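You operate a simulated robot arm through the tools that you are given. There is no shell and no other tool.

You run a simulated robot arm. Do the job below in one go: nothing can be reset, and whatever is moved stays where it is left.

Task
The long key sticks: brush lube on its guide strip, then work the key twice.
Fine: use the yellow brush and stand it back in its cup. A coat counts when it lies all over at full strength: go over it till it gets no stronger.

The check looks at the end state, three seconds after you hand in, the way a careful person would. Anything else that was tipped, shoved, dropped, spilled or broken makes it a failure.

Robot
A 7-joint arm with a three-finger gripper, fixed in place. Base frame: the origin is on the floor under the middle of its stand, x ahead of it, y to its left, z up; the work surface is at about z = 820. Readings come in mm, degrees, newtons and seconds.
It reaches about 1342 mm from its shoulder. Its first joint turns from -166.0 to 166.0 degrees. Payload 2.69 kg.
The TCP is the grasp point between the finger pads, 30 mm short of the fingertips. In the tool frame z runs along the fingers and y along their closing line. The gripper opens to 128 mm; its body begins 117 mm behind the TCP.
Orientation is told as [roll, pitch, yaw] about the base's x, y, z axes, in that order, counted from this pose: with the fingers straight down and closing along the base's y, the tool's x points along the base's -x, its y along +y and its z along -z.

Tools
- The arm moves only by the tool play_rows. Its argument "deltas" is a list that holds one entry, the list of rows, each a list of 7 numbers: the gripper command, from -1 (shut) to 1 (fully open), values between in proportion, then the shift along the tool's x, y, z in mm, then the turn, a rotation vector about the tool's x, y, z in degrees. In form: [[[hand, dx, dy, dz, rx, ry, rz], ...]]. A call has 1 to 20 rows; each row is the pose to reach, as a shift and turn from the pose commanded when the call began, along the tool's axes at that moment. A row lasts 0.2 s, in which the tool goes at most 50 mm and 8.6 degrees; a call with a longer step from one row to the next is refused whole, and so is a gripper value outside its range. A pose out of reach is approached as far as the arm can. The call stops where the force on the tool passes 40 N (or 10 N more than at its start, if that is more) or the arm is blocked; 0.2 s more then pass. Each finger travels about 127 mm/s and halts on what it meets, pressing with about 40 N; the grip force reading is that of the motor and also rises with nothing between the fingers. The clock runs only during rows and for 0.2 s after the last one: add rows that repeat a pose to give the fingers time. The reply holds the time, the measured pose of the TCP, the force on the tool along the base axes, the opening and the grip force, in the units named above and with some noise, with the torque about the TCP (base axes, N m) and any sound that the robot's microphone picked up.
- Cameras (640 x 400 px; columns grow to the right, rows downward): "scene" is fixed at [48.5, -648.1, 1672.8]; the picture's right is [0.93, -0.37, 0.00], its down [-0.16, -0.40, -0.90] and it looks along [0.33, 0.84, -0.43] (base axes); focal length 341 px, centre (320, 200). "wrist" rides on the gripper at [58, 54, -131] in the tool frame; the picture's right is [-0.68, 0.74, 0.00], its down [-0.62, -0.57, -0.55] and it looks along [-0.40, -0.37, 0.84] (tool axes); focal length 234 px, centre (320, 200). There is no depth. A picture from a camera that has moved, and an enlarged one, comes with that camera's place and axes in the base frame and with its lens. The place of the scene camera against the robot may be out by one fixed shift of up to 12 mm in any direction.
- snapshot(camera): a new picture of that camera. The clock stands still meanwhile.
- lift_body(by): moves the trunk up (or, below 0, down) by that many mm; the arm rides with it, the base frame stays. It gives what a move gives, with no picture.
- enlarge(camera, box): a new picture of the part [left, top, right, bottom] of that camera's present view, enlarged. The clock stands still meanwhile.
- sign_off(): hands the job in; it is judged then, once.

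Nothing tells you positions but the pictures and the camera data. Unless the task says otherwise, let go and move clear before handing in.

The tools are called after "Call:" by a JSON object that holds its "fn" and its "kwargs". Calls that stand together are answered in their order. play_rows: Moves the arm, as the interface text tells. Its arguments: {"type":"object","properties":{"deltas":{"type":"array"}},"required":["deltas"]} The other tools are called the same way: lift_body (by) moves the trunk up or down; snapshot (camera) takes a picture; enlarge (camera, box) takes an enlarged picture of a part of a camera's view; sign_off () hands the job in.

At the start:

```text
t: 0.0
ee_pos: [393.9, 466.2, 1184.3]
tcp_rot: [0.0, 0.0, 0.0]
wrist_force: [-0.1, 0.4, -0.5]
moment: [-0.02, 0.0, -0.01]
finger_gap: 128.0
grip_force: 0.0
trunk travel left (down, up): [-150.0, 200.0]
```

scene: 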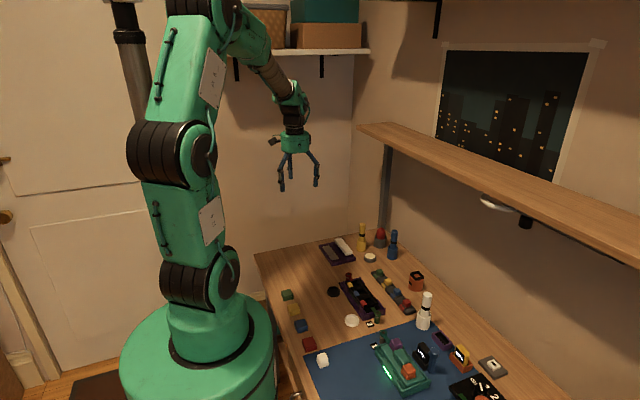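
wrist: 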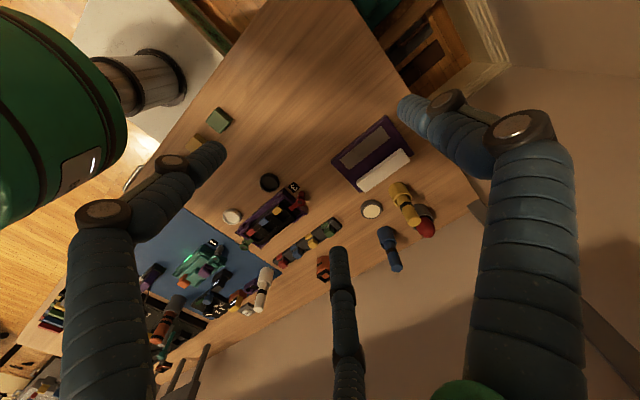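

I see a cluttered bench with a green device on a blue mat, several bottles or brushes at the far end, and small blocks. I'll enlarge views to identify the long key, its guide strip, the lube and the yellow brush.

Call:
{"fn": "enlarge", "kwargs": {"camera": "scene", "box": [260, 210, 420, 310]}}

Call:
{"fn": "enlarge", "kwargs": {"camera": "scene", "box": [360, 300, 520, 400]}}

Call:
{"fn": "enlarge", "kwargs": {"camera": "scene", "box": [260, 290, 420, 390]}}

Call:
{"fn": "enlarge", "kwargs": {"camera": "wrist", "box": [120, 160, 300, 340]}}

Call:
{"fn": "enlarge", "kwargs": {"camera": "wrist", "box": [300, 100, 480, 280]}}

```text
4.00 times, centred on (340, 260) of scene
camera zoom: at [48.5, -648.1, 1672.8], right [0.93, -0.37, 0.0], down [-0.16, -0.4, -0.9], along [0.33, 0.84, -0.43], focal length 1363 px, centre (240, -40)
```

zoom: 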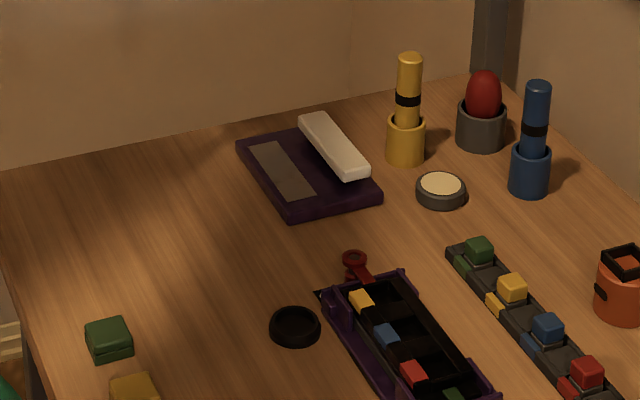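

```text
4.00 times, centred on (440, 350) of scene
camera zoom: at [48.5, -648.1, 1672.8], right [0.93, -0.37, 0.0], down [-0.16, -0.4, -0.9], along [0.33, 0.84, -0.43], focal length 1363 px, centre (-160, -400)
```

zoom: 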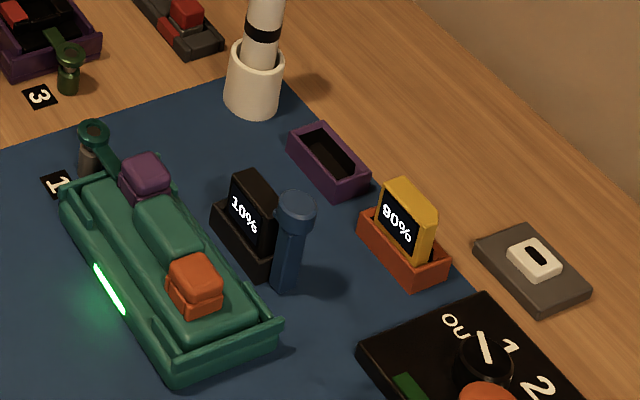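

```text
4.00 times, centred on (340, 340) of scene
camera zoom: at [48.5, -648.1, 1672.8], right [0.93, -0.37, 0.0], down [-0.16, -0.4, -0.9], along [0.33, 0.84, -0.43], focal length 1363 px, centre (240, -360)
```

zoom: 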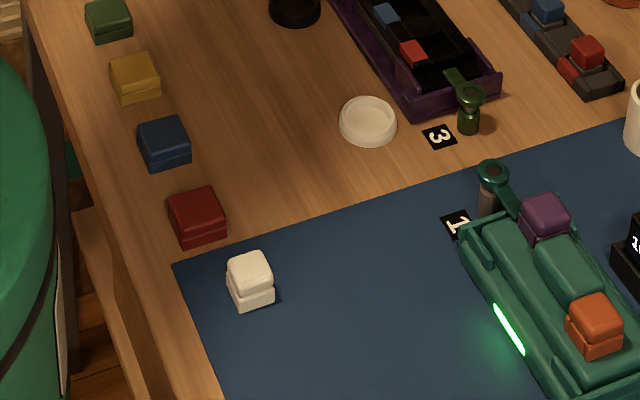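

```text
2.22 times, centred on (210, 250) of wrist
camera zoom: at [335.3, 519.4, 1316.6], right [0.68, 0.74, 0.0], down [0.62, -0.57, 0.55], along [0.4, -0.37, -0.84], focal length 520 px, centre (564, 89)
```

zoom: 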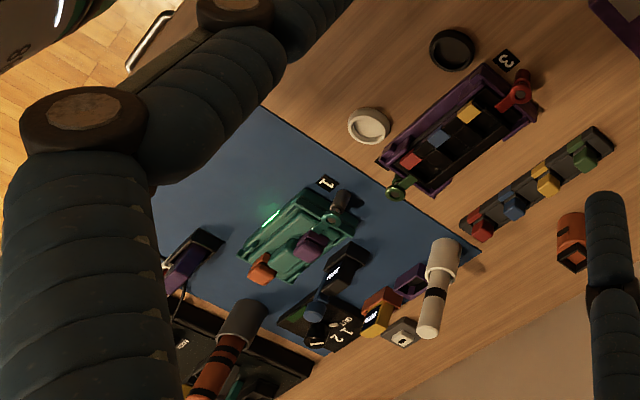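

```text
2.22 times, centred on (390, 190) of wrist
camera zoom: at [335.3, 519.4, 1316.6], right [0.68, 0.74, 0.0], down [0.62, -0.57, 0.55], along [0.4, -0.37, -0.84], focal length 520 px, centre (164, 222)
```

zoom: 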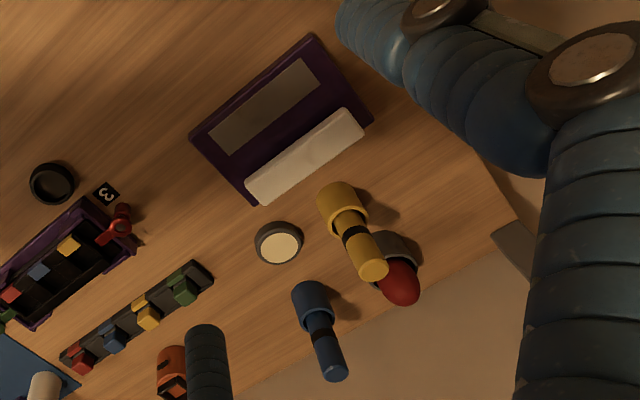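

I see a purple plate with a grey strip and a long white key, near it a yellow brush in a yellow cup, a tin with cream content, a blue brush and a red-domed item. I take the plate to be around (575, 475) and the yellow cup around (690, 470); I'll move the wrist camera closer to check these.

Call:
{"fn": "play_rows", "kwargs": {"deltas": [[[1, -30, -10, 15, 0, 0, 0], [1, -65, -20, 30, 0, 0, 0], [1, -100, -30, 45, 0, 0, 0], [1, -135, -38, 60, 0, 0, 0], [1, -166, -46, 80, 0, 0, 0], [1, -166, -46, 80, 0, 0, 0]]]}}

Call:
{"fn": "snapshot", "kwargs": {"camera": "wrist"}}

Call:
{"fn": "snapshot", "kwargs": {"camera": "scene"}}

```text
t: 1.4
ee_pos: [560.4, 419.9, 1104.4]
tcp_rot: [-0.1, 0.1, 0.0]
wrist_force: [0.2, -0.6, 0.3]
moment: [-0.04, 0.08, 0.02]
finger_gap: 127.8
grip_force: 0.0
trunk travel left (down, up): [-150.0, 200.0]
```

```text
taken
camera wrist: at [502.3, 473.5, 1236.7], right [0.68, 0.74, 0.0], down [0.62, -0.57, 0.55], along [0.4, -0.37, -0.84], focal length 234 px, centre (320, 200)
```

wrist: 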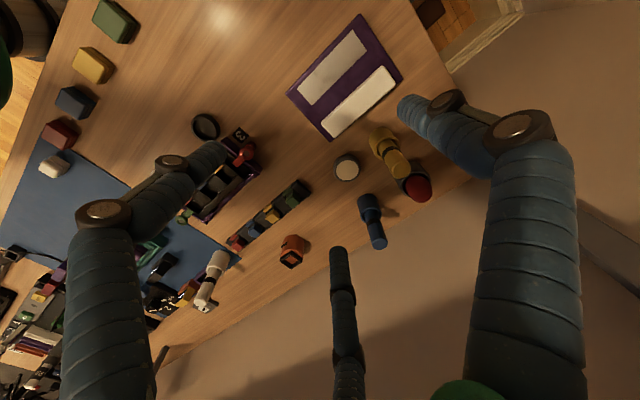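

```text
taken
```

scene: 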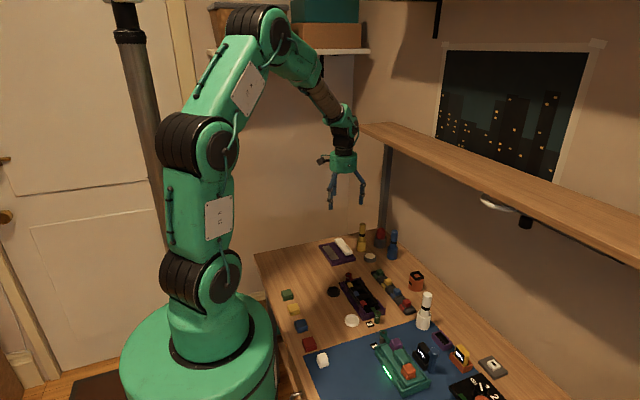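

The view is now closer, with the plate, yellow brush, tin and blue brush all visible. I'll enlarge the parts I need for accurate positions.

Call:
{"fn": "enlarge", "kwargs": {"camera": "wrist", "box": [280, 0, 440, 100]}}

Call:
{"fn": "enlarge", "kwargs": {"camera": "wrist", "box": [310, 110, 470, 210]}}

Call:
{"fn": "enlarge", "kwargs": {"camera": "wrist", "box": [150, 110, 310, 210]}}

Call:
{"fn": "enlarge", "kwargs": {"camera": "wrist", "box": [310, 170, 470, 270]}}

Call:
{"fn": "enlarge", "kwargs": {"camera": "scene", "box": [310, 210, 410, 280]}}

```text
4.00 times, centred on (360, 50) of wrist
camera zoom: at [502.3, 473.5, 1236.7], right [0.68, 0.74, 0.0], down [0.62, -0.57, 0.55], along [0.4, -0.37, -0.84], focal length 937 px, centre (160, 800)
```

zoom: 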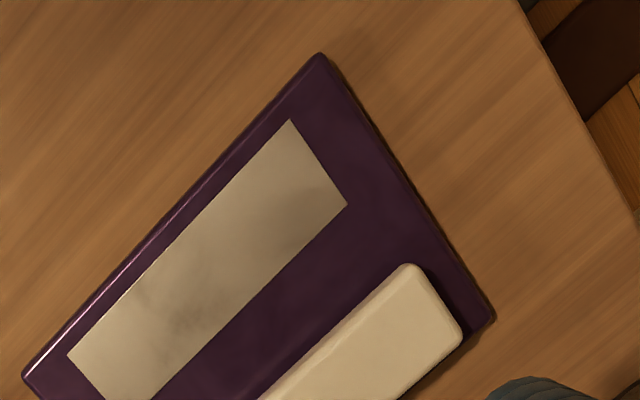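

```text
4.00 times, centred on (390, 160) of wrist
camera zoom: at [502.3, 473.5, 1236.7], right [0.68, 0.74, 0.0], down [0.62, -0.57, 0.55], along [0.4, -0.37, -0.84], focal length 937 px, centre (40, 360)
```

zoom: 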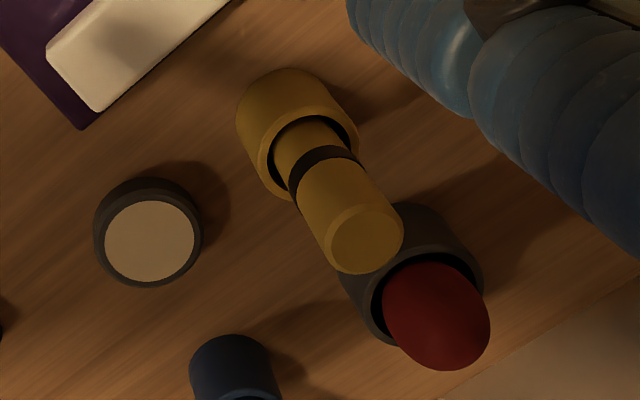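

```text
4.00 times, centred on (230, 160) of wrist
camera zoom: at [502.3, 473.5, 1236.7], right [0.68, 0.74, 0.0], down [0.62, -0.57, 0.55], along [0.4, -0.37, -0.84], focal length 937 px, centre (680, 360)
```

zoom: 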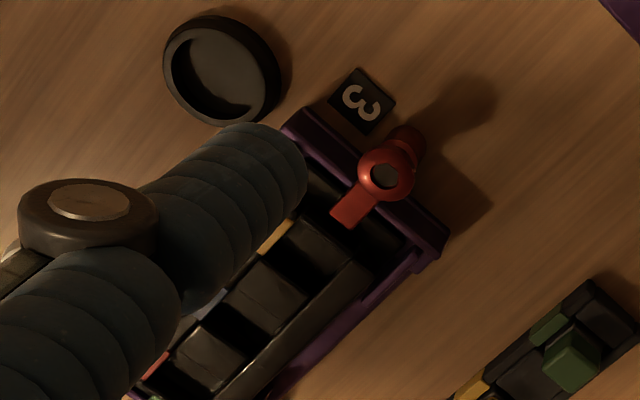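

```text
4.00 times, centred on (390, 220) of wrist
camera zoom: at [502.3, 473.5, 1236.7], right [0.68, 0.74, 0.0], down [0.62, -0.57, 0.55], along [0.4, -0.37, -0.84], focal length 937 px, centre (40, 120)
```

zoom: 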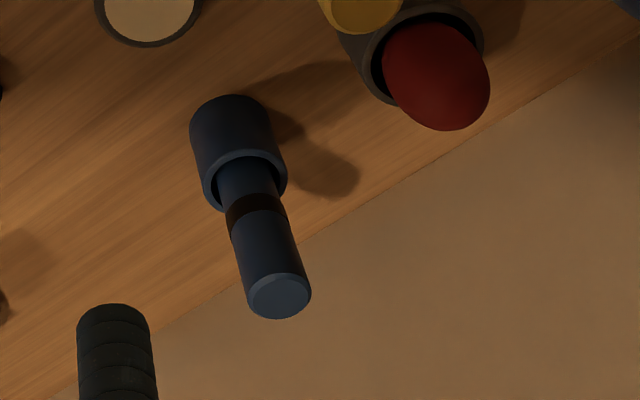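

```text
5.71 times, centred on (360, 245) of scene
camera zoom: at [48.5, -648.1, 1672.8], right [0.93, -0.37, 0.0], down [-0.16, -0.4, -0.9], along [0.33, 0.84, -0.43], focal length 1947 px, centre (91, -57)
```

zoom: 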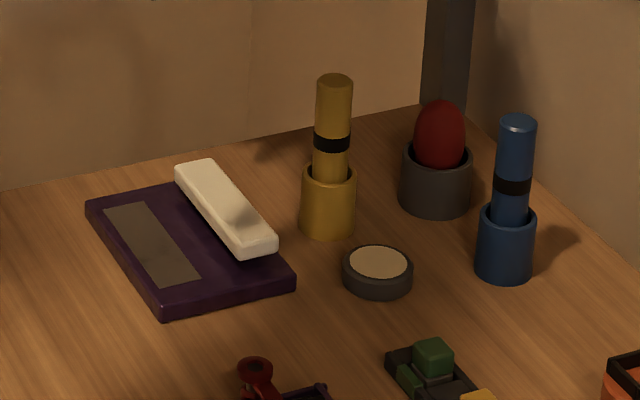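

The plate's strip spans roughly x 517–550, y 412–520, the yellow brush stands at about (678, 461) with its top near z 949, and the tin of cream-coloured lube is at about (680, 381). Next I move above the yellow brush with the fingers partly closed and check the alignment.

Call:
{"fn": "play_rows", "kwargs": {"deltas": [[[0.5, -30, 10, 5, 0, 0, 0], [0.2, -60, 20, 15, 0, 0, 0], [0.0, -90, 30, 30, 0, 0, 0], [0.0, -118, 41, 44, 0, 0, 0], [0.0, -118, 41, 44, 0, 0, 0]]]}}

Call:
{"fn": "snapshot", "kwargs": {"camera": "wrist"}}

Call:
{"fn": "enlarge", "kwargs": {"camera": "scene", "box": [300, 160, 460, 280]}}

```text
t: 2.6
ee_pos: [663.4, 455.3, 1067.5]
tcp_rot: [0.1, -0.3, 0.0]
wrist_force: [-0.5, 0.0, 0.1]
moment: [0.03, 0.01, -0.02]
finger_gap: 63.8
grip_force: 0.0
trunk travel left (down, up): [-150.0, 200.0]
```

```text
taken
camera wrist: at [603.4, 508.3, 1199.7], right [0.68, 0.74, 0.01], down [0.61, -0.57, 0.55], along [0.41, -0.37, -0.83], focal length 234 px, centre (320, 200)
```

wrist: 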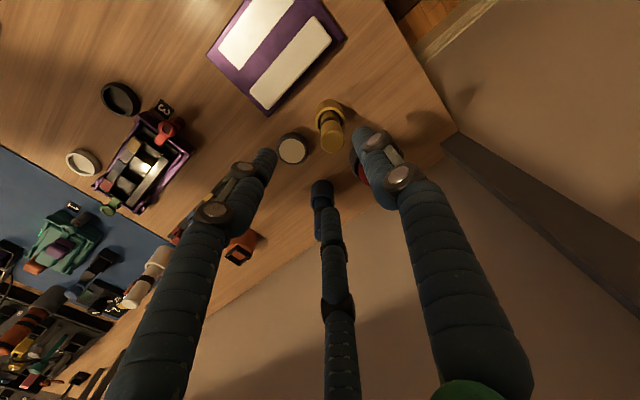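

```text
3.33 times, centred on (380, 220) of scene
camera zoom: at [48.5, -648.1, 1672.8], right [0.93, -0.37, 0.0], down [-0.16, -0.4, -0.9], along [0.33, 0.84, -0.43], focal length 1136 px, centre (120, 133)
```

zoom: 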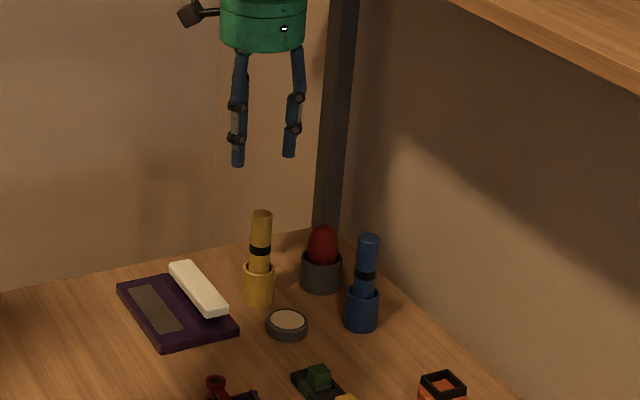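

The arm reads about 15 mm short of the commanded pose, so I'll hold to see whether it was only lagging.

Call:
{"fn": "play_rows", "kwargs": {"deltas": [[[0, 0, 0, 0, 0, 0, 0], [0, 0, 0, 0, 0, 0, 0]]]}}

Call:
{"fn": "enlarge", "kwargs": {"camera": "wrist", "box": [240, 60, 440, 260]}}

```text
t: 3.2
ee_pos: [663.5, 454.1, 1068.5]
tcp_rot: [0.1, -0.2, 0.0]
wrist_force: [-0.2, 0.7, -0.1]
moment: [-0.01, 0.01, 0.0]
finger_gap: 64.1
grip_force: 0.1
trunk travel left (down, up): [-150.0, 200.0]
```

```text
2.00 times, centred on (340, 160) of wrist
camera zoom: at [603.6, 508.5, 1199.6], right [0.68, 0.74, 0.01], down [0.61, -0.57, 0.55], along [0.41, -0.37, -0.83], focal length 468 px, centre (280, 280)
```

zoom: 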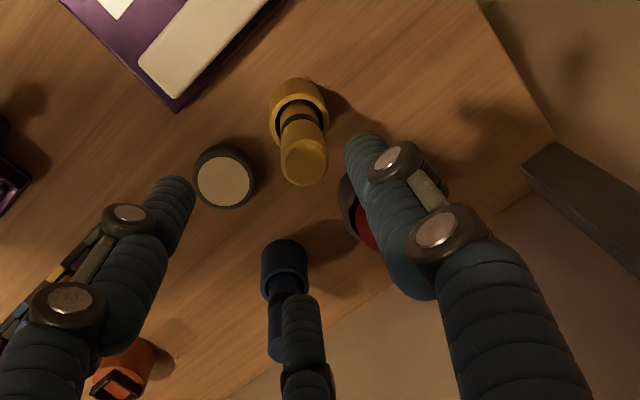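

The arm has stopped short of the target; I'll look at the whole scene to see what limits it.

Call:
{"fn": "snapshot", "kwargs": {"camera": "scene"}}

Call:
{"fn": "enlarge", "kwargs": {"camera": "scene", "box": [200, 0, 420, 200]}}

```text
taken
```

scene: 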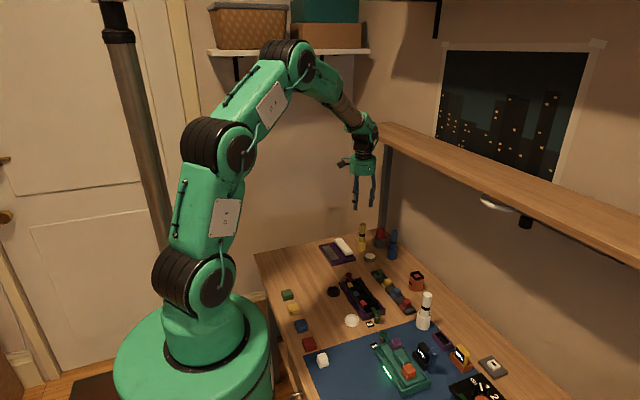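

```text
2.00 times, centred on (310, 100) of scene
camera zoom: at [48.5, -648.1, 1672.8], right [0.93, -0.37, 0.0], down [-0.16, -0.4, -0.9], along [0.33, 0.84, -0.43], focal length 682 px, centre (340, 400)
```

zoom: 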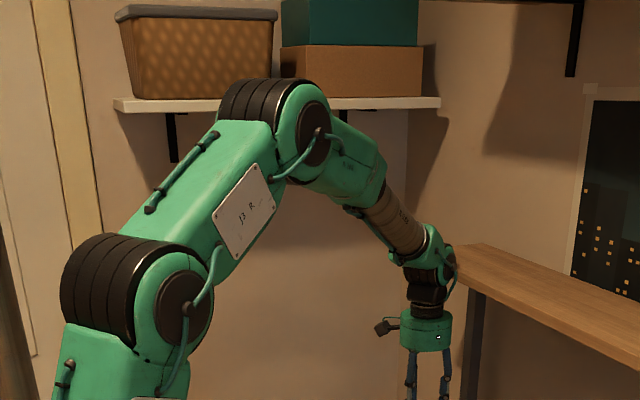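

The gripper hangs free of the shelf, so this looks like a joint limit at this height rather than a contact. I'll raise the arm and then lower the trunk, to reach the same height in a better arm posture.

Call:
{"fn": "play_rows", "kwargs": {"deltas": [[[0, 0, 0, -40, 0, 0, 0], [0, 0, 0, -80, 0, 0, 0], [0, 0, 0, -120, 0, 0, 0], [0, 0, 0, -120, 0, 0, 0], [0, 0, 0, -120, 0, 0, 0]]]}}

```text
t: 3.8
ee_pos: [654.4, 457.7, 1110.4]
tcp_rot: [-1.3, 1.8, 0.4]
wrist_force: [0.2, 0.5, -0.2]
moment: [0.02, 0.03, 0.0]
finger_gap: 64.1
grip_force: 0.1
trunk travel left (down, up): [-150.0, 200.0]
stopped in row 2: the force on the tool passed its limit at 73 N (the readings are from after the stop); the commanded pose is now the measured one
```

The move up was stopped by a contact at 73 N, so something close above or beside the gripper is in the way. I'll look before moving again.

Call:
{"fn": "snapshot", "kwargs": {"camera": "scene"}}

Call:
{"fn": "enlarge", "kwargs": {"camera": "scene", "box": [310, 60, 470, 180]}}

Call:
{"fn": "snapshot", "kwargs": {"camera": "wrist"}}

Call:
{"fn": "enlarge", "kwargs": {"camera": "scene", "box": [440, 140, 640, 290]}}

```text
taken
```

scene: 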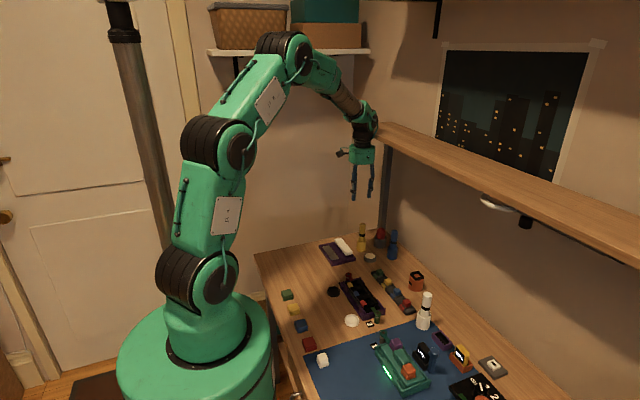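

```text
3.33 times, centred on (390, 120) of scene
camera zoom: at [48.5, -648.1, 1672.8], right [0.93, -0.37, 0.0], down [-0.16, -0.4, -0.9], along [0.33, 0.84, -0.43], focal length 1136 px, centre (87, 467)
```

zoom: 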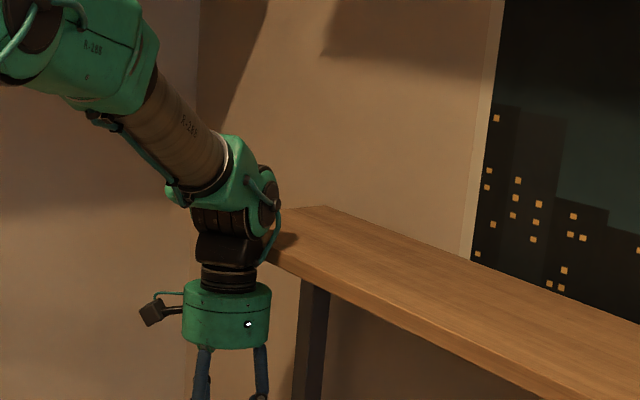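

```text
taken
camera wrist: at [599.4, 514.8, 1241.7], right [0.67, 0.74, -0.04], down [0.64, -0.55, 0.54], along [0.38, -0.39, -0.84], focal length 234 px, centre (320, 200)
```

wrist: 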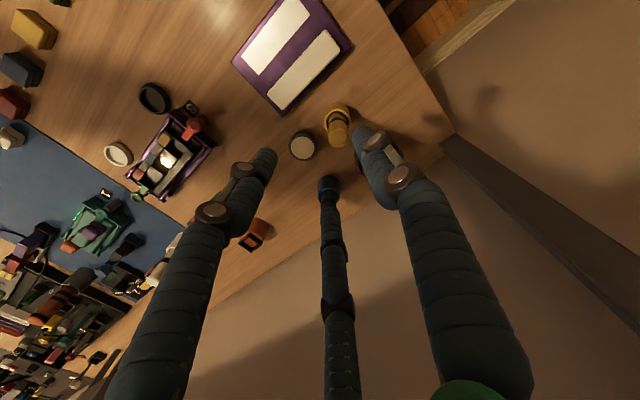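

```text
2.67 times, centred on (540, 215) of scene
camera zoom: at [48.5, -648.1, 1672.8], right [0.93, -0.37, 0.0], down [-0.16, -0.4, -0.9], along [0.33, 0.84, -0.43], focal length 909 px, centre (-267, 160)
```

zoom: 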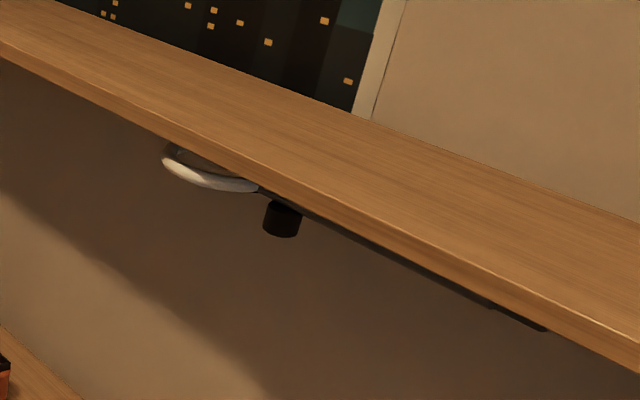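

The wrist joint is resting against the front edge of the wooden shelf, which I take to be at about x 705 and z 1320–1344. I'll back away toward the robot, straighten the tool, and then come down and approach the brush from below shelf level.

Call:
{"fn": "play_rows", "kwargs": {"deltas": [[[0, 25, -10, 0, 0, 0, 0], [0.2, 50, -25, 0, -0.6, -0.9, 0.2], [0.5, 75, -42, 0, -1.3, -1.8, 0.4], [0.5625, 94, -58, 0, -1.3, -1.8, 0.4], [0.5625, 94, -58, 0, -1.3, -1.8, 0.4]]]}}

```text
t: 5.0
ee_pos: [568.1, 398.0, 1107.6]
tcp_rot: [-0.1, 0.3, -0.3]
wrist_force: [0.0, 0.5, -0.3]
moment: [0.04, -0.04, 0.03]
finger_gap: 99.8
grip_force: 0.0
trunk travel left (down, up): [-150.0, 200.0]
```

The arm is clear of the shelf now and the tool is level. I'll descend in place to below shelf level and check the pose.

Call:
{"fn": "play_rows", "kwargs": {"deltas": [[[0.5625, 0, 0, 0, 0, 0, 0], [0.5625, 0, 0, 35, 0, 0, 0], [0.5625, 0, 0, 70, 0, 0, 0], [0.5625, 0, 0, 105, 0, 0, 0], [0.5625, 0, 0, 130, 0, 0, 0], [0.5625, 0, 0, 130, 0, 0, 0]]]}}

Call:
{"fn": "snapshot", "kwargs": {"camera": "wrist"}}

Call:
{"fn": "snapshot", "kwargs": {"camera": "scene"}}

```text
t: 6.4
ee_pos: [568.8, 397.2, 976.7]
tcp_rot: [-0.1, 0.1, -0.2]
wrist_force: [0.3, 1.0, 0.2]
moment: [-0.05, 0.05, 0.0]
finger_gap: 100.0
grip_force: 0.1
trunk travel left (down, up): [-150.0, 200.0]
```

```text
taken
camera wrist: at [509.7, 451.2, 1109.0], right [0.68, 0.73, 0.0], down [0.62, -0.57, 0.55], along [0.4, -0.37, -0.84], focal length 234 px, centre (320, 200)
```

wrist: 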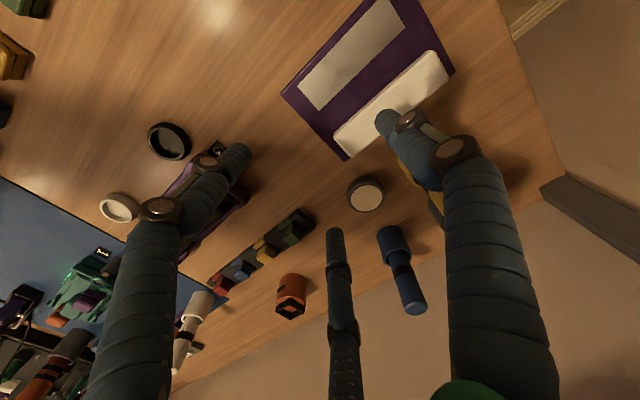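

```text
taken
```

scene: 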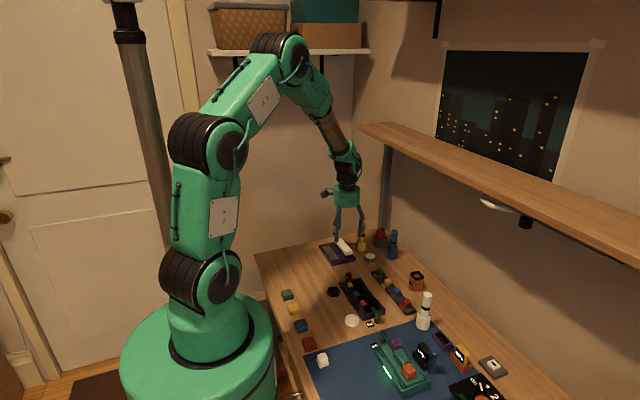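

The gripper is now at z 977, clear of the shelf, with the plate and tin in close view. I'll enlarge these to refine positions before the approach.

Call:
{"fn": "enlarge", "kwargs": {"camera": "wrist", "box": [280, 0, 460, 160]}}

Call:
{"fn": "enlarge", "kwargs": {"camera": "wrist", "box": [320, 150, 480, 250]}}

Call:
{"fn": "enlarge", "kwargs": {"camera": "scene", "box": [310, 190, 410, 270]}}

```text
2.50 times, centred on (370, 80) of wrist
camera zoom: at [509.7, 451.2, 1109.0], right [0.68, 0.73, 0.0], down [0.62, -0.57, 0.55], along [0.4, -0.37, -0.84], focal length 585 px, centre (195, 500)
```

zoom: 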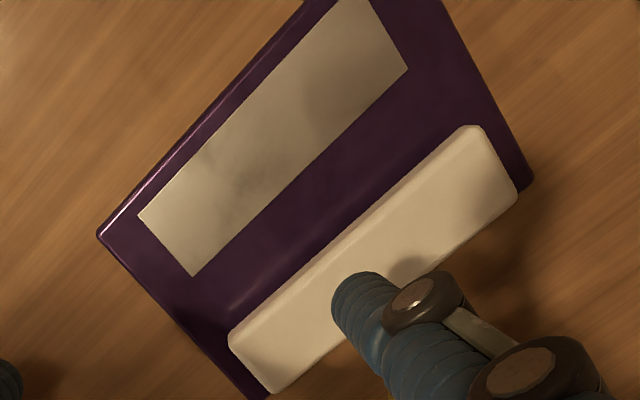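

```text
4.00 times, centred on (400, 200) of wrist
camera zoom: at [509.7, 451.2, 1109.0], right [0.68, 0.73, 0.0], down [0.62, -0.57, 0.55], along [0.4, -0.37, -0.84], focal length 937 px, centre (0, 200)
```

zoom: 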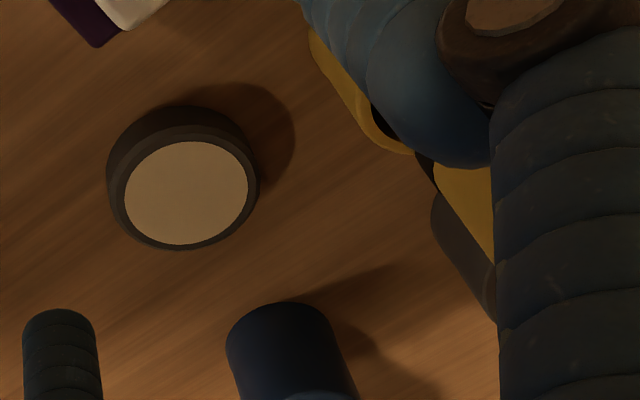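

```text
5.00 times, centred on (360, 230) of scene
camera zoom: at [48.5, -648.1, 1672.8], right [0.93, -0.37, 0.0], down [-0.16, -0.4, -0.9], along [0.33, 0.84, -0.43], focal length 1704 px, centre (120, 50)
```

zoom: 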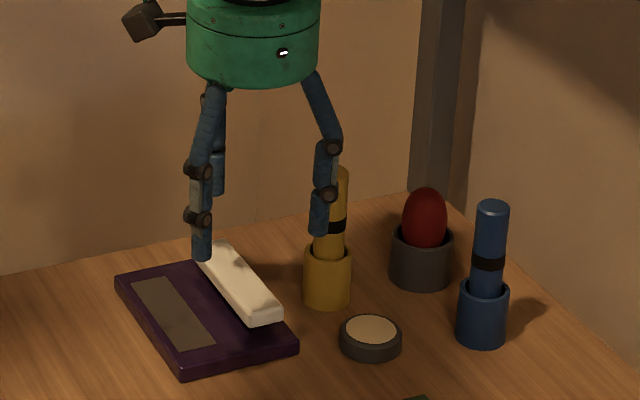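

The yellow brush stands clear on the far side of the leading gap between two fingers, and the red dome and blue brush are far enough away. I'll descend to z 925 and slide halfway toward the brush, then check.

Call:
{"fn": "play_rows", "kwargs": {"deltas": [[[0.5625, 0, 0, 26, 0, 0, 0], [0.5625, 0, 0, 52, 0, 0, 0], [0.5625, -25, 14.5, 52, 0, 0, 0], [0.5625, -50, 29, 52, 0, 0, 0], [0.5625, -50, 29, 52, 0, 0, 0], [0.5625, -50, 29, 52, 0, 0, 0]]]}}

Call:
{"fn": "snapshot", "kwargs": {"camera": "wrist"}}

Call:
{"fn": "enlarge", "kwargs": {"camera": "scene", "box": [310, 170, 410, 270]}}

```text
t: 7.8
ee_pos: [617.8, 426.5, 925.4]
tcp_rot: [-0.1, 0.2, -0.2]
wrist_force: [-0.1, 0.7, 0.4]
moment: [0.0, 0.04, -0.01]
finger_gap: 99.7
grip_force: 0.0
trunk travel left (down, up): [-150.0, 200.0]
```

```text
taken
camera wrist: at [560.2, 479.9, 1057.4], right [0.68, 0.73, 0.0], down [0.62, -0.57, 0.55], along [0.4, -0.37, -0.84], focal length 234 px, centre (320, 200)
```

wrist: 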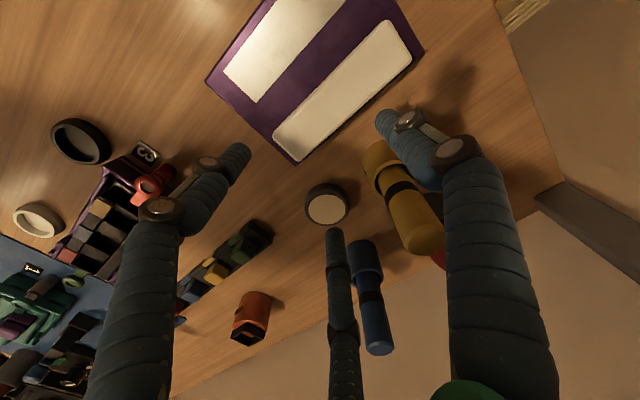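

```text
4.00 times, centred on (360, 220) of scene
camera zoom: at [48.5, -648.1, 1672.8], right [0.93, -0.37, 0.0], down [-0.16, -0.4, -0.9], along [0.33, 0.84, -0.43], focal length 1363 px, centre (160, 120)
```

zoom: 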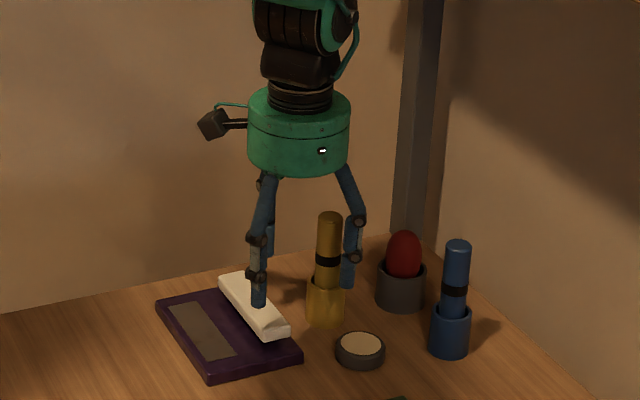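

The brush is now just ahead between the two leading fingers. One enlarged look to fix its axis before sliding in.

Call:
{"fn": "enlarge", "kwargs": {"camera": "wrist", "box": [340, 110, 480, 280]}}

```text
2.35 times, centred on (410, 195) of wrist
camera zoom: at [560.2, 479.9, 1057.4], right [0.68, 0.73, 0.0], down [0.62, -0.57, 0.55], along [0.4, -0.37, -0.84], focal length 551 px, centre (108, 212)
```

zoom: 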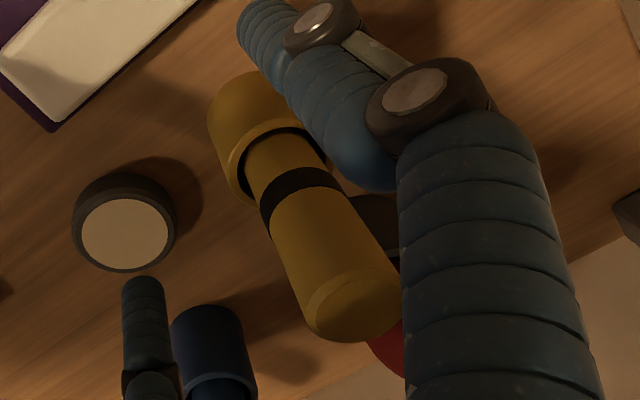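

The brush axis is confirmed at about (678, 461) with the handle 24 mm thick and the top at z 949. I slide in the rest of the way and lower slightly.

Call:
{"fn": "play_rows", "kwargs": {"deltas": [[[0.5625, -20, 11.5, 0, 0, 0, 0], [0.5625, -40, 23, 0, 0, 0, 0], [0.5625, -59.5, 34.5, 0, 0, 0, 0], [0.5625, -59.5, 34.5, 4, 0, 0, 0], [0.5625, -59.5, 34.5, 6, 0, 0, 0], [0.5625, -59.5, 34.5, 6, 0, 0, 0]]]}}

Call:
{"fn": "snapshot", "kwargs": {"camera": "wrist"}}

Call:
{"fn": "enlarge", "kwargs": {"camera": "scene", "box": [310, 130, 430, 270]}}

```text
t: 9.2
ee_pos: [679.2, 461.4, 920.0]
tcp_rot: [-0.1, 0.2, -0.2]
wrist_force: [0.1, 1.1, -0.9]
moment: [-0.01, -0.03, -0.02]
finger_gap: 99.9
grip_force: 0.1
trunk travel left (down, up): [-150.0, 200.0]
```

```text
taken
camera wrist: at [620.0, 514.7, 1051.4], right [0.68, 0.73, 0.0], down [0.62, -0.57, 0.55], along [0.4, -0.37, -0.84], focal length 234 px, centre (320, 200)
```

wrist: 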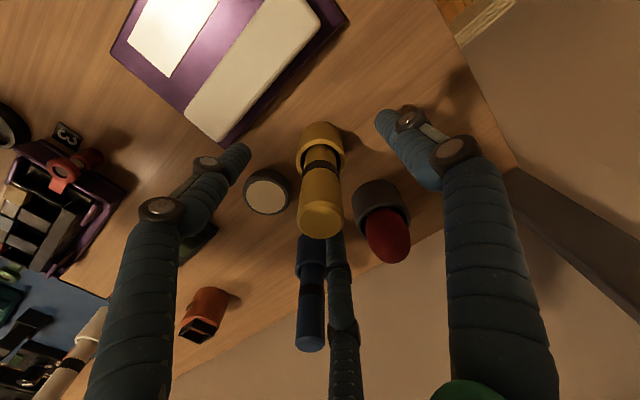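

```text
2.86 times, centred on (370, 200) of scene
camera zoom: at [48.5, -648.1, 1672.8], right [0.93, -0.37, 0.0], down [-0.16, -0.4, -0.9], along [0.33, 0.84, -0.43], focal length 974 px, centre (177, 200)
```

zoom: 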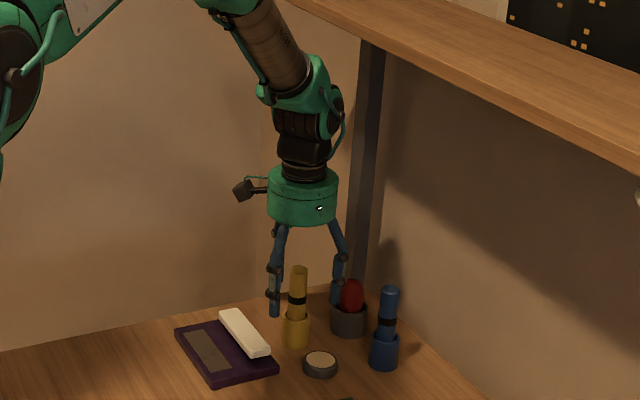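

The brush sits centred between the three fingers. Closing the gripper on the handle now.

Call:
{"fn": "play_rows", "kwargs": {"deltas": [[[0.0, 0, 0, 0, 0, 0, 0], [-0.4, 0, 0, 0, 0, 0, 0], [-0.7, 0, 0, 0, 0, 0, 0], [-1, 0, 0, 0, 0, 0, 0], [-1, 0, 0, 0, 0, 0, 0], [-1, 0, 0, 0, 0, 0, 0]]]}}

Call:
{"fn": "snapshot", "kwargs": {"camera": "wrist"}}

```text
t: 10.6
ee_pos: [677.6, 460.9, 919.5]
tcp_rot: [0.0, 0.1, -0.1]
wrist_force: [0.9, -0.4, 0.8]
moment: [0.01, 0.0, -0.01]
finger_gap: 24.8
grip_force: 39.7
trunk travel left (down, up): [-150.0, 200.0]
```

```text
taken
camera wrist: at [620.0, 514.7, 1051.3], right [0.68, 0.73, 0.0], down [0.62, -0.57, 0.55], along [0.4, -0.37, -0.84], focal length 234 px, centre (320, 200)
```

wrist: 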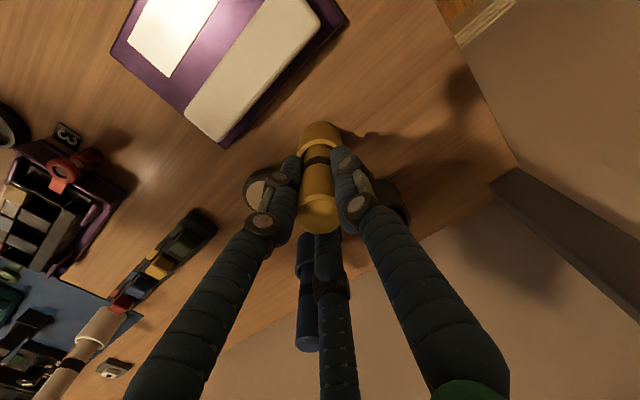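

The handle is gripped firmly at 24.8 mm. I lift it slowly out of the cup, staying below shelf level for the wrist.

Call:
{"fn": "play_rows", "kwargs": {"deltas": [[[-1, 0, 0, -10, 0, 0, 0], [-1, 0, 0, -20, 0, 0, 0], [-1, 0, 0, -30, 0, 0, 0], [-1, 0, 0, -40, 0, 0, 0], [-1, 0, 0, -50, 0, 0, 0], [-1, 0, 0, -60, 0, 0, 0], [-1, 0, 0, -60, 0, 0, 0]]]}}

Call:
{"fn": "snapshot", "kwargs": {"camera": "wrist"}}

Call:
{"fn": "enlarge", "kwargs": {"camera": "scene", "box": [310, 130, 430, 270]}}

Call:
{"fn": "enlarge", "kwargs": {"camera": "scene", "box": [330, 200, 400, 265]}}

```text
t: 12.2
ee_pos: [678.2, 461.7, 979.9]
tcp_rot: [-0.1, 0.1, -0.1]
wrist_force: [0.4, -0.2, -0.7]
moment: [-0.04, -0.01, -0.01]
finger_gap: 24.7
grip_force: 39.7
trunk travel left (down, up): [-150.0, 200.0]
```

```text
taken
camera wrist: at [619.8, 515.3, 1112.0], right [0.68, 0.73, 0.0], down [0.62, -0.57, 0.55], along [0.4, -0.37, -0.84], focal length 234 px, centre (320, 200)
```

wrist: 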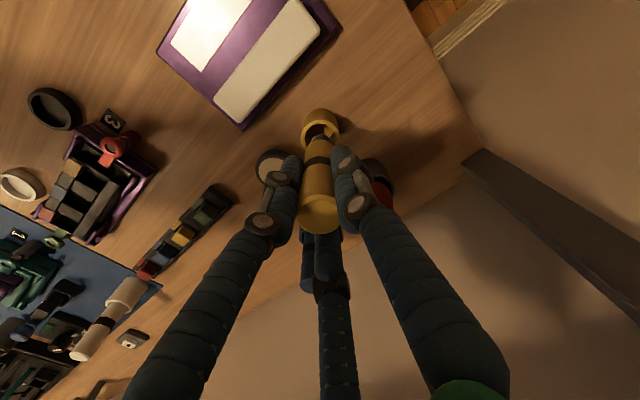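

```text
2.86 times, centred on (370, 200) of scene
camera zoom: at [48.5, -648.1, 1672.8], right [0.93, -0.37, 0.0], down [-0.16, -0.4, -0.9], along [0.33, 0.84, -0.43], focal length 974 px, centre (177, 200)
```

zoom: 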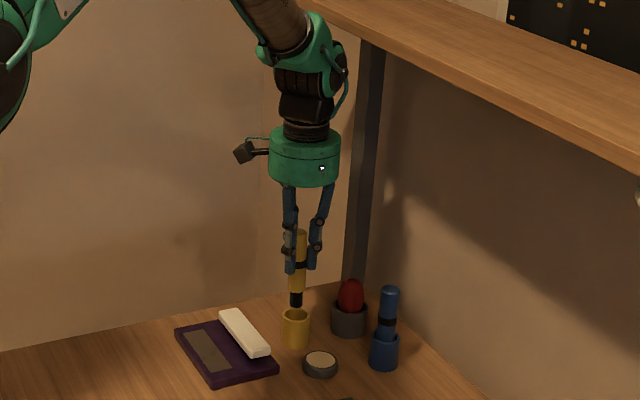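

```text
6.15 times, centred on (365, 232) of scene
camera zoom: at [48.5, -648.1, 1672.8], right [0.93, -0.37, 0.0], down [-0.16, -0.4, -0.9], along [0.33, 0.84, -0.43], focal length 2097 px, centre (43, 0)
```

zoom: 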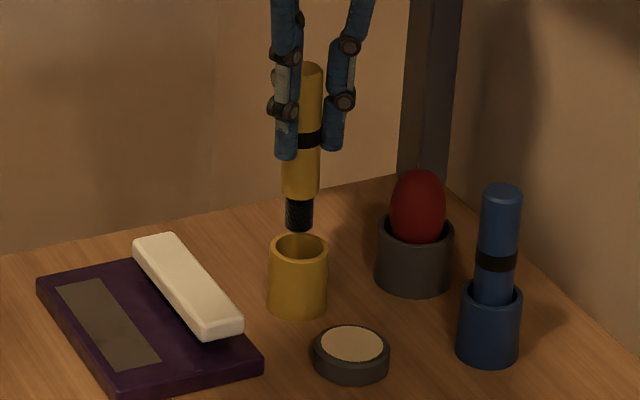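

The brush is out of the cup with black bristles roughly 20 mm wide, its tip about 97 mm below the grasp point. Next I carry it over the cream-filled tin and check alignment before dipping.

Call:
{"fn": "play_rows", "kwargs": {"deltas": [[[-1, 0, -20, 0, 0, 0, 0], [-1, 0, -45, 0, 0, 0, 0], [-1, 0, -65, 0, 0, 0, 0], [-1, 0, -80, 0, 0, 0, 0], [-1, 0, -80, 0, 0, 0, 0]]]}}

Call:
{"fn": "enlarge", "kwargs": {"camera": "wrist", "box": [240, 80, 420, 260]}}

Call:
{"fn": "enlarge", "kwargs": {"camera": "scene", "box": [330, 200, 400, 265]}}

```text
t: 13.4
ee_pos: [679.2, 381.2, 979.9]
tcp_rot: [-0.1, 0.2, -0.2]
wrist_force: [-1.0, 1.2, 0.0]
moment: [0.04, 0.01, 0.03]
finger_gap: 24.6
grip_force: 39.9
trunk travel left (down, up): [-150.0, 200.0]
```

```text
2.22 times, centred on (330, 170) of wrist
camera zoom: at [620.2, 434.3, 1112.1], right [0.68, 0.73, 0.0], down [0.62, -0.57, 0.55], along [0.4, -0.37, -0.84], focal length 520 px, centre (298, 267)
```

zoom: 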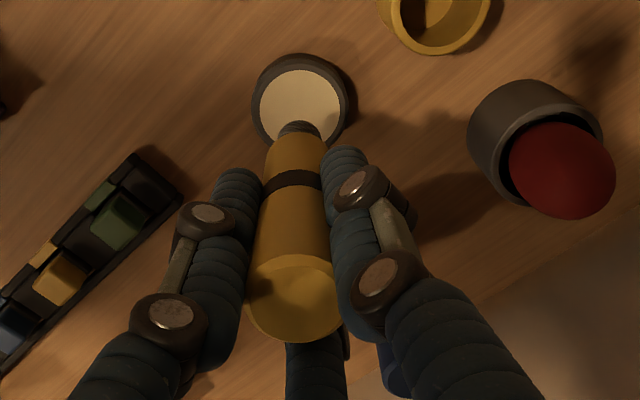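

```text
6.15 times, centred on (365, 232) of scene
camera zoom: at [48.5, -648.1, 1672.8], right [0.93, -0.37, 0.0], down [-0.16, -0.4, -0.9], along [0.33, 0.84, -0.43], focal length 2097 px, centre (43, 0)
```

zoom: 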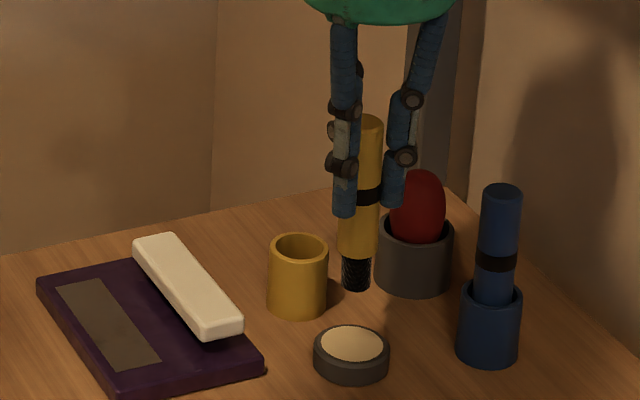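

The tin's cream is centred at about (678, 383), nearly right under the brush. I lower toward it, carefully near the surface.

Call:
{"fn": "play_rows", "kwargs": {"deltas": [[[-1, 0.5, 2, 12, 0, 0, 0], [-1, 0.5, 2, 24, 0, 0, 0], [-1, 0.5, 2, 34, 0, 0, 0], [-1, 0.5, 2, 38, 0, 0, 0], [-1, 0.5, 2, 40, 0, 0, 0], [-1, 0.5, 2, 40, 0, 0, 0]]]}}

Call:
{"fn": "enlarge", "kwargs": {"camera": "scene", "box": [340, 220, 400, 270]}}

Call:
{"fn": "enlarge", "kwargs": {"camera": "wrist", "box": [240, 80, 420, 260]}}

```text
t: 14.8
ee_pos: [677.2, 384.2, 940.3]
tcp_rot: [-0.1, 0.2, -0.1]
wrist_force: [0.3, -0.1, 0.0]
moment: [0.0, 0.0, 0.0]
finger_gap: 24.7
grip_force: 40.3
trunk travel left (down, up): [-150.0, 200.0]
```

```text
8.00 times, centred on (370, 245) of scene
camera zoom: at [48.5, -648.1, 1672.8], right [0.93, -0.37, 0.0], down [-0.16, -0.4, -0.9], along [0.33, 0.84, -0.43], focal length 2726 px, centre (-80, -160)
```

zoom: 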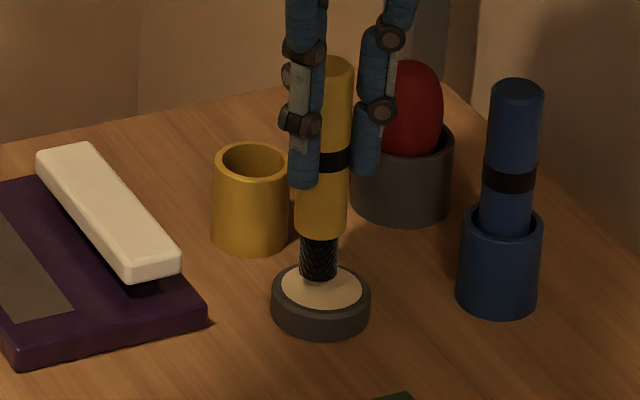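

```text
2.22 times, centred on (330, 170) of wrist
camera zoom: at [619.7, 436.9, 1072.1], right [0.68, 0.73, 0.0], down [0.62, -0.57, 0.55], along [0.4, -0.37, -0.84], focal length 520 px, centre (298, 267)
```

zoom: 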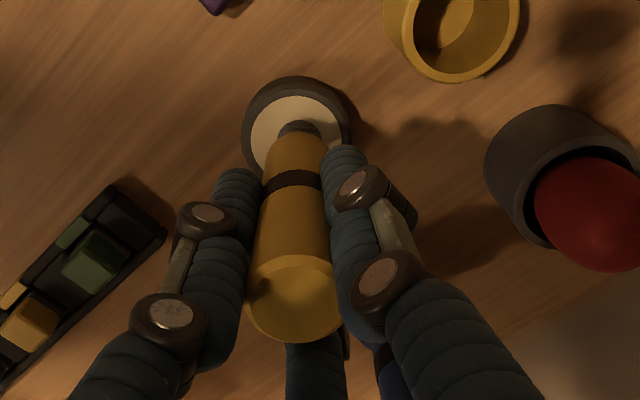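

The bristles are just above the cream. I continue down in small steps to feel for contact.

Call:
{"fn": "play_rows", "kwargs": {"deltas": [[[-1, 0, 0, 2, 0, 0, 0], [-1, 0, 0, 4, 0, 0, 0], [-1, 0, 0, 6, 0, 0, 0], [-1, 0, 0, 6, 0, 0, 0]]]}}

Call:
{"fn": "enlarge", "kwargs": {"camera": "scene", "box": [340, 220, 400, 270]}}

```text
t: 15.8
ee_pos: [677.7, 382.9, 933.1]
tcp_rot: [-0.1, 0.2, -0.2]
wrist_force: [-0.2, -0.5, -0.7]
moment: [-0.01, 0.03, 0.03]
finger_gap: 24.5
grip_force: 40.4
trunk travel left (down, up): [-150.0, 200.0]
```

```text
8.00 times, centred on (370, 245) of scene
camera zoom: at [48.5, -648.1, 1672.8], right [0.93, -0.37, 0.0], down [-0.16, -0.4, -0.9], along [0.33, 0.84, -0.43], focal length 2726 px, centre (-80, -160)
```

zoom: 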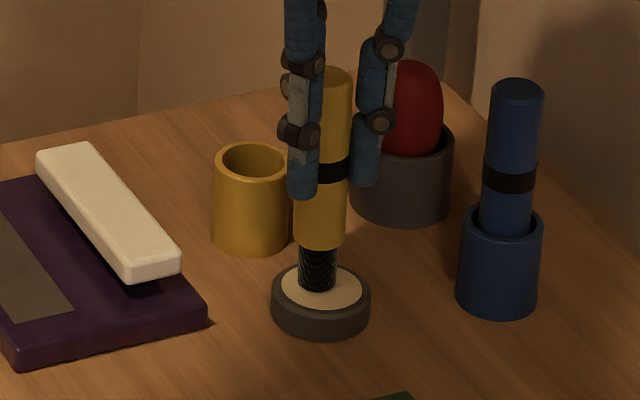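

No contact force yet; I continue lower in small steps.

Call:
{"fn": "play_rows", "kwargs": {"deltas": [[[-1, 0, 0, 1.5, 0, 0, 0], [-1, 0, 0, 3, 0, 0, 0], [-1, 0, 0, 4, 0, 0, 0], [-1, 0, 0, 4, 0, 0, 0]]]}}

Call:
{"fn": "enlarge", "kwargs": {"camera": "scene", "box": [340, 220, 400, 270]}}

```text
t: 16.8
ee_pos: [678.2, 383.4, 932.3]
tcp_rot: [0.0, 0.1, -0.2]
wrist_force: [-3.5, -4.2, 27.8]
moment: [-0.22, 0.42, 0.03]
finger_gap: 24.6
grip_force: 39.7
trunk travel left (down, up): [-150.0, 200.0]
```

```text
8.00 times, centred on (370, 245) of scene
camera zoom: at [48.5, -648.1, 1672.8], right [0.93, -0.37, 0.0], down [-0.16, -0.4, -0.9], along [0.33, 0.84, -0.43], focal length 2726 px, centre (-80, -160)
```

zoom: 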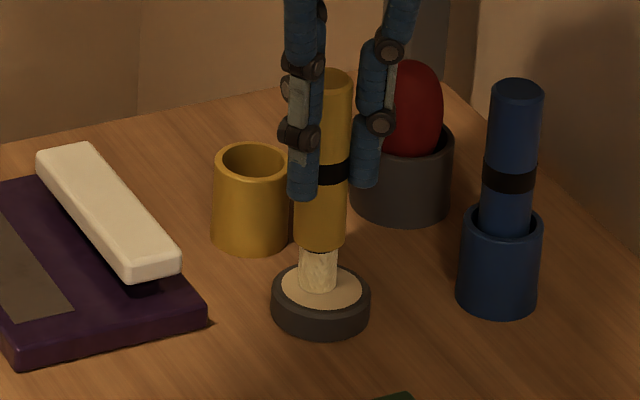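

The bristles turned cream on contact, so the brush is loaded, and the tin's surface corresponds to a grasp height of about 932. I lift and carry the brush over the near end of the grey guide strip.

Call:
{"fn": "play_rows", "kwargs": {"deltas": [[[-1, 0, 0, -15, 0, 0, 0], [-1, 0, 0, -35, 0, 0, 0], [-1, 0, 0, -52, 0, 0, 0], [-1, 38, 9, -52, 0, 0, 0], [-1, 76, 18, -52, 0, 0, 0], [-1, 114, 27, -52, 0, 0, 0], [-1, 144, 36, -52, 0, 0, 0], [-1, 144, 36, -52, 0, 0, 0]]]}}

Call:
{"fn": "snapshot", "kwargs": {"camera": "wrist"}}

Call:
{"fn": "enlarge", "kwargs": {"camera": "wrist", "box": [260, 60, 420, 160]}}

Call:
{"fn": "enlarge", "kwargs": {"camera": "scene", "box": [310, 220, 370, 270]}}

```text
t: 18.6
ee_pos: [534.2, 419.4, 981.4]
tcp_rot: [-0.1, 0.2, -0.2]
wrist_force: [-0.1, 0.7, -0.2]
moment: [-0.03, -0.02, 0.0]
finger_gap: 24.4
grip_force: 40.4
trunk travel left (down, up): [-150.0, 200.0]
```

```text
taken
camera wrist: at [475.5, 473.7, 1114.5], right [0.68, 0.73, 0.0], down [0.62, -0.57, 0.55], along [0.4, -0.37, -0.84], focal length 234 px, centre (320, 200)
```

wrist: 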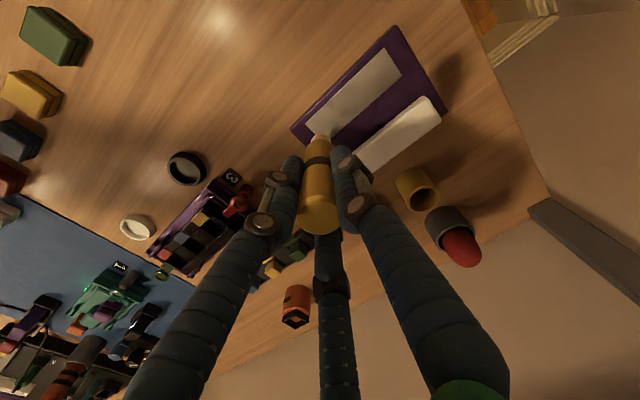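

```text
4.00 times, centred on (340, 110) of wrist
camera zoom: at [475.5, 473.7, 1114.5], right [0.68, 0.73, 0.0], down [0.62, -0.57, 0.55], along [0.4, -0.37, -0.84], focal length 937 px, centre (240, 560)
```

zoom: 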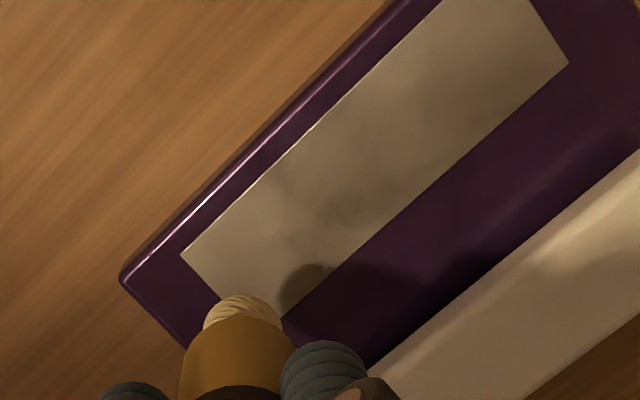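

```text
8.00 times, centred on (340, 245) of scene
camera zoom: at [48.5, -648.1, 1672.8], right [0.93, -0.37, 0.0], down [-0.16, -0.4, -0.9], along [0.33, 0.84, -0.43], focal length 2726 px, centre (160, -160)
```

zoom: 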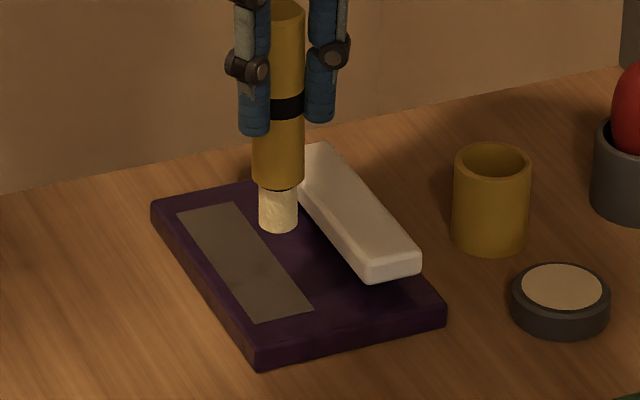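

The strip is confirmed at x 517.6–550.8, y 411–520. I shift to its first corner and lower until the bristles touch.

Call:
{"fn": "play_rows", "kwargs": {"deltas": [[[-1, 5, 0, 15, 0, 0, 0], [-1, 9, 0, 30, 0, 0, 0], [-1, 9, 0, 38, 0, 0, 0], [-1, 9, 0, 41, 0, 0, 0], [-1, 9, 0, 43, 0, 0, 0], [-1, 9, 0, 43, 0, 0, 0]]]}}

Call:
{"fn": "enlarge", "kwargs": {"camera": "scene", "box": [310, 220, 370, 270]}}

```text
t: 20.0
ee_pos: [526.0, 420.9, 938.5]
tcp_rot: [-0.1, 0.2, -0.1]
wrist_force: [0.0, 0.5, -0.6]
moment: [0.01, 0.0, -0.03]
finger_gap: 24.5
grip_force: 39.9
trunk travel left (down, up): [-150.0, 200.0]
```

```text
8.00 times, centred on (340, 245) of scene
camera zoom: at [48.5, -648.1, 1672.8], right [0.93, -0.37, 0.0], down [-0.16, -0.4, -0.9], along [0.33, 0.84, -0.43], focal length 2726 px, centre (160, -160)
```

zoom: 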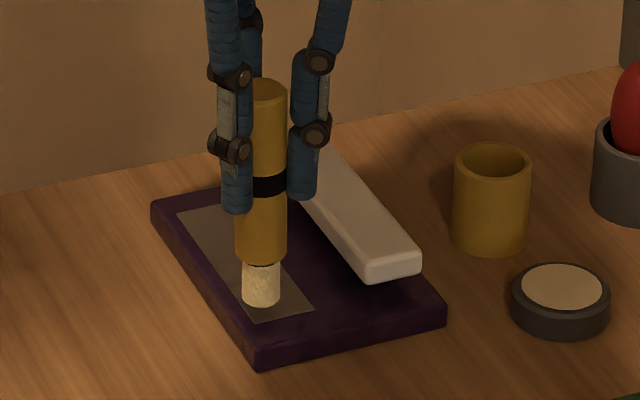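

The bristles are just over the strip's near end. I lower a few millimetres more to make light contact.

Call:
{"fn": "play_rows", "kwargs": {"deltas": [[[-1, 0, 0, 1, 0, 0, 0], [-1, 0, 0, 2, 0, 0, 0], [-1, 0, 0, 3, 0, 0, 0], [-1, 0, 0, 3, 0, 0, 0]]]}}

```text
t: 21.0
ee_pos: [525.1, 419.9, 936.5]
tcp_rot: [-0.1, 0.2, -0.1]
wrist_force: [-0.2, -0.4, -0.9]
moment: [0.01, 0.01, 0.02]
finger_gap: 24.6
grip_force: 39.6
trunk travel left (down, up): [-150.0, 200.0]
```

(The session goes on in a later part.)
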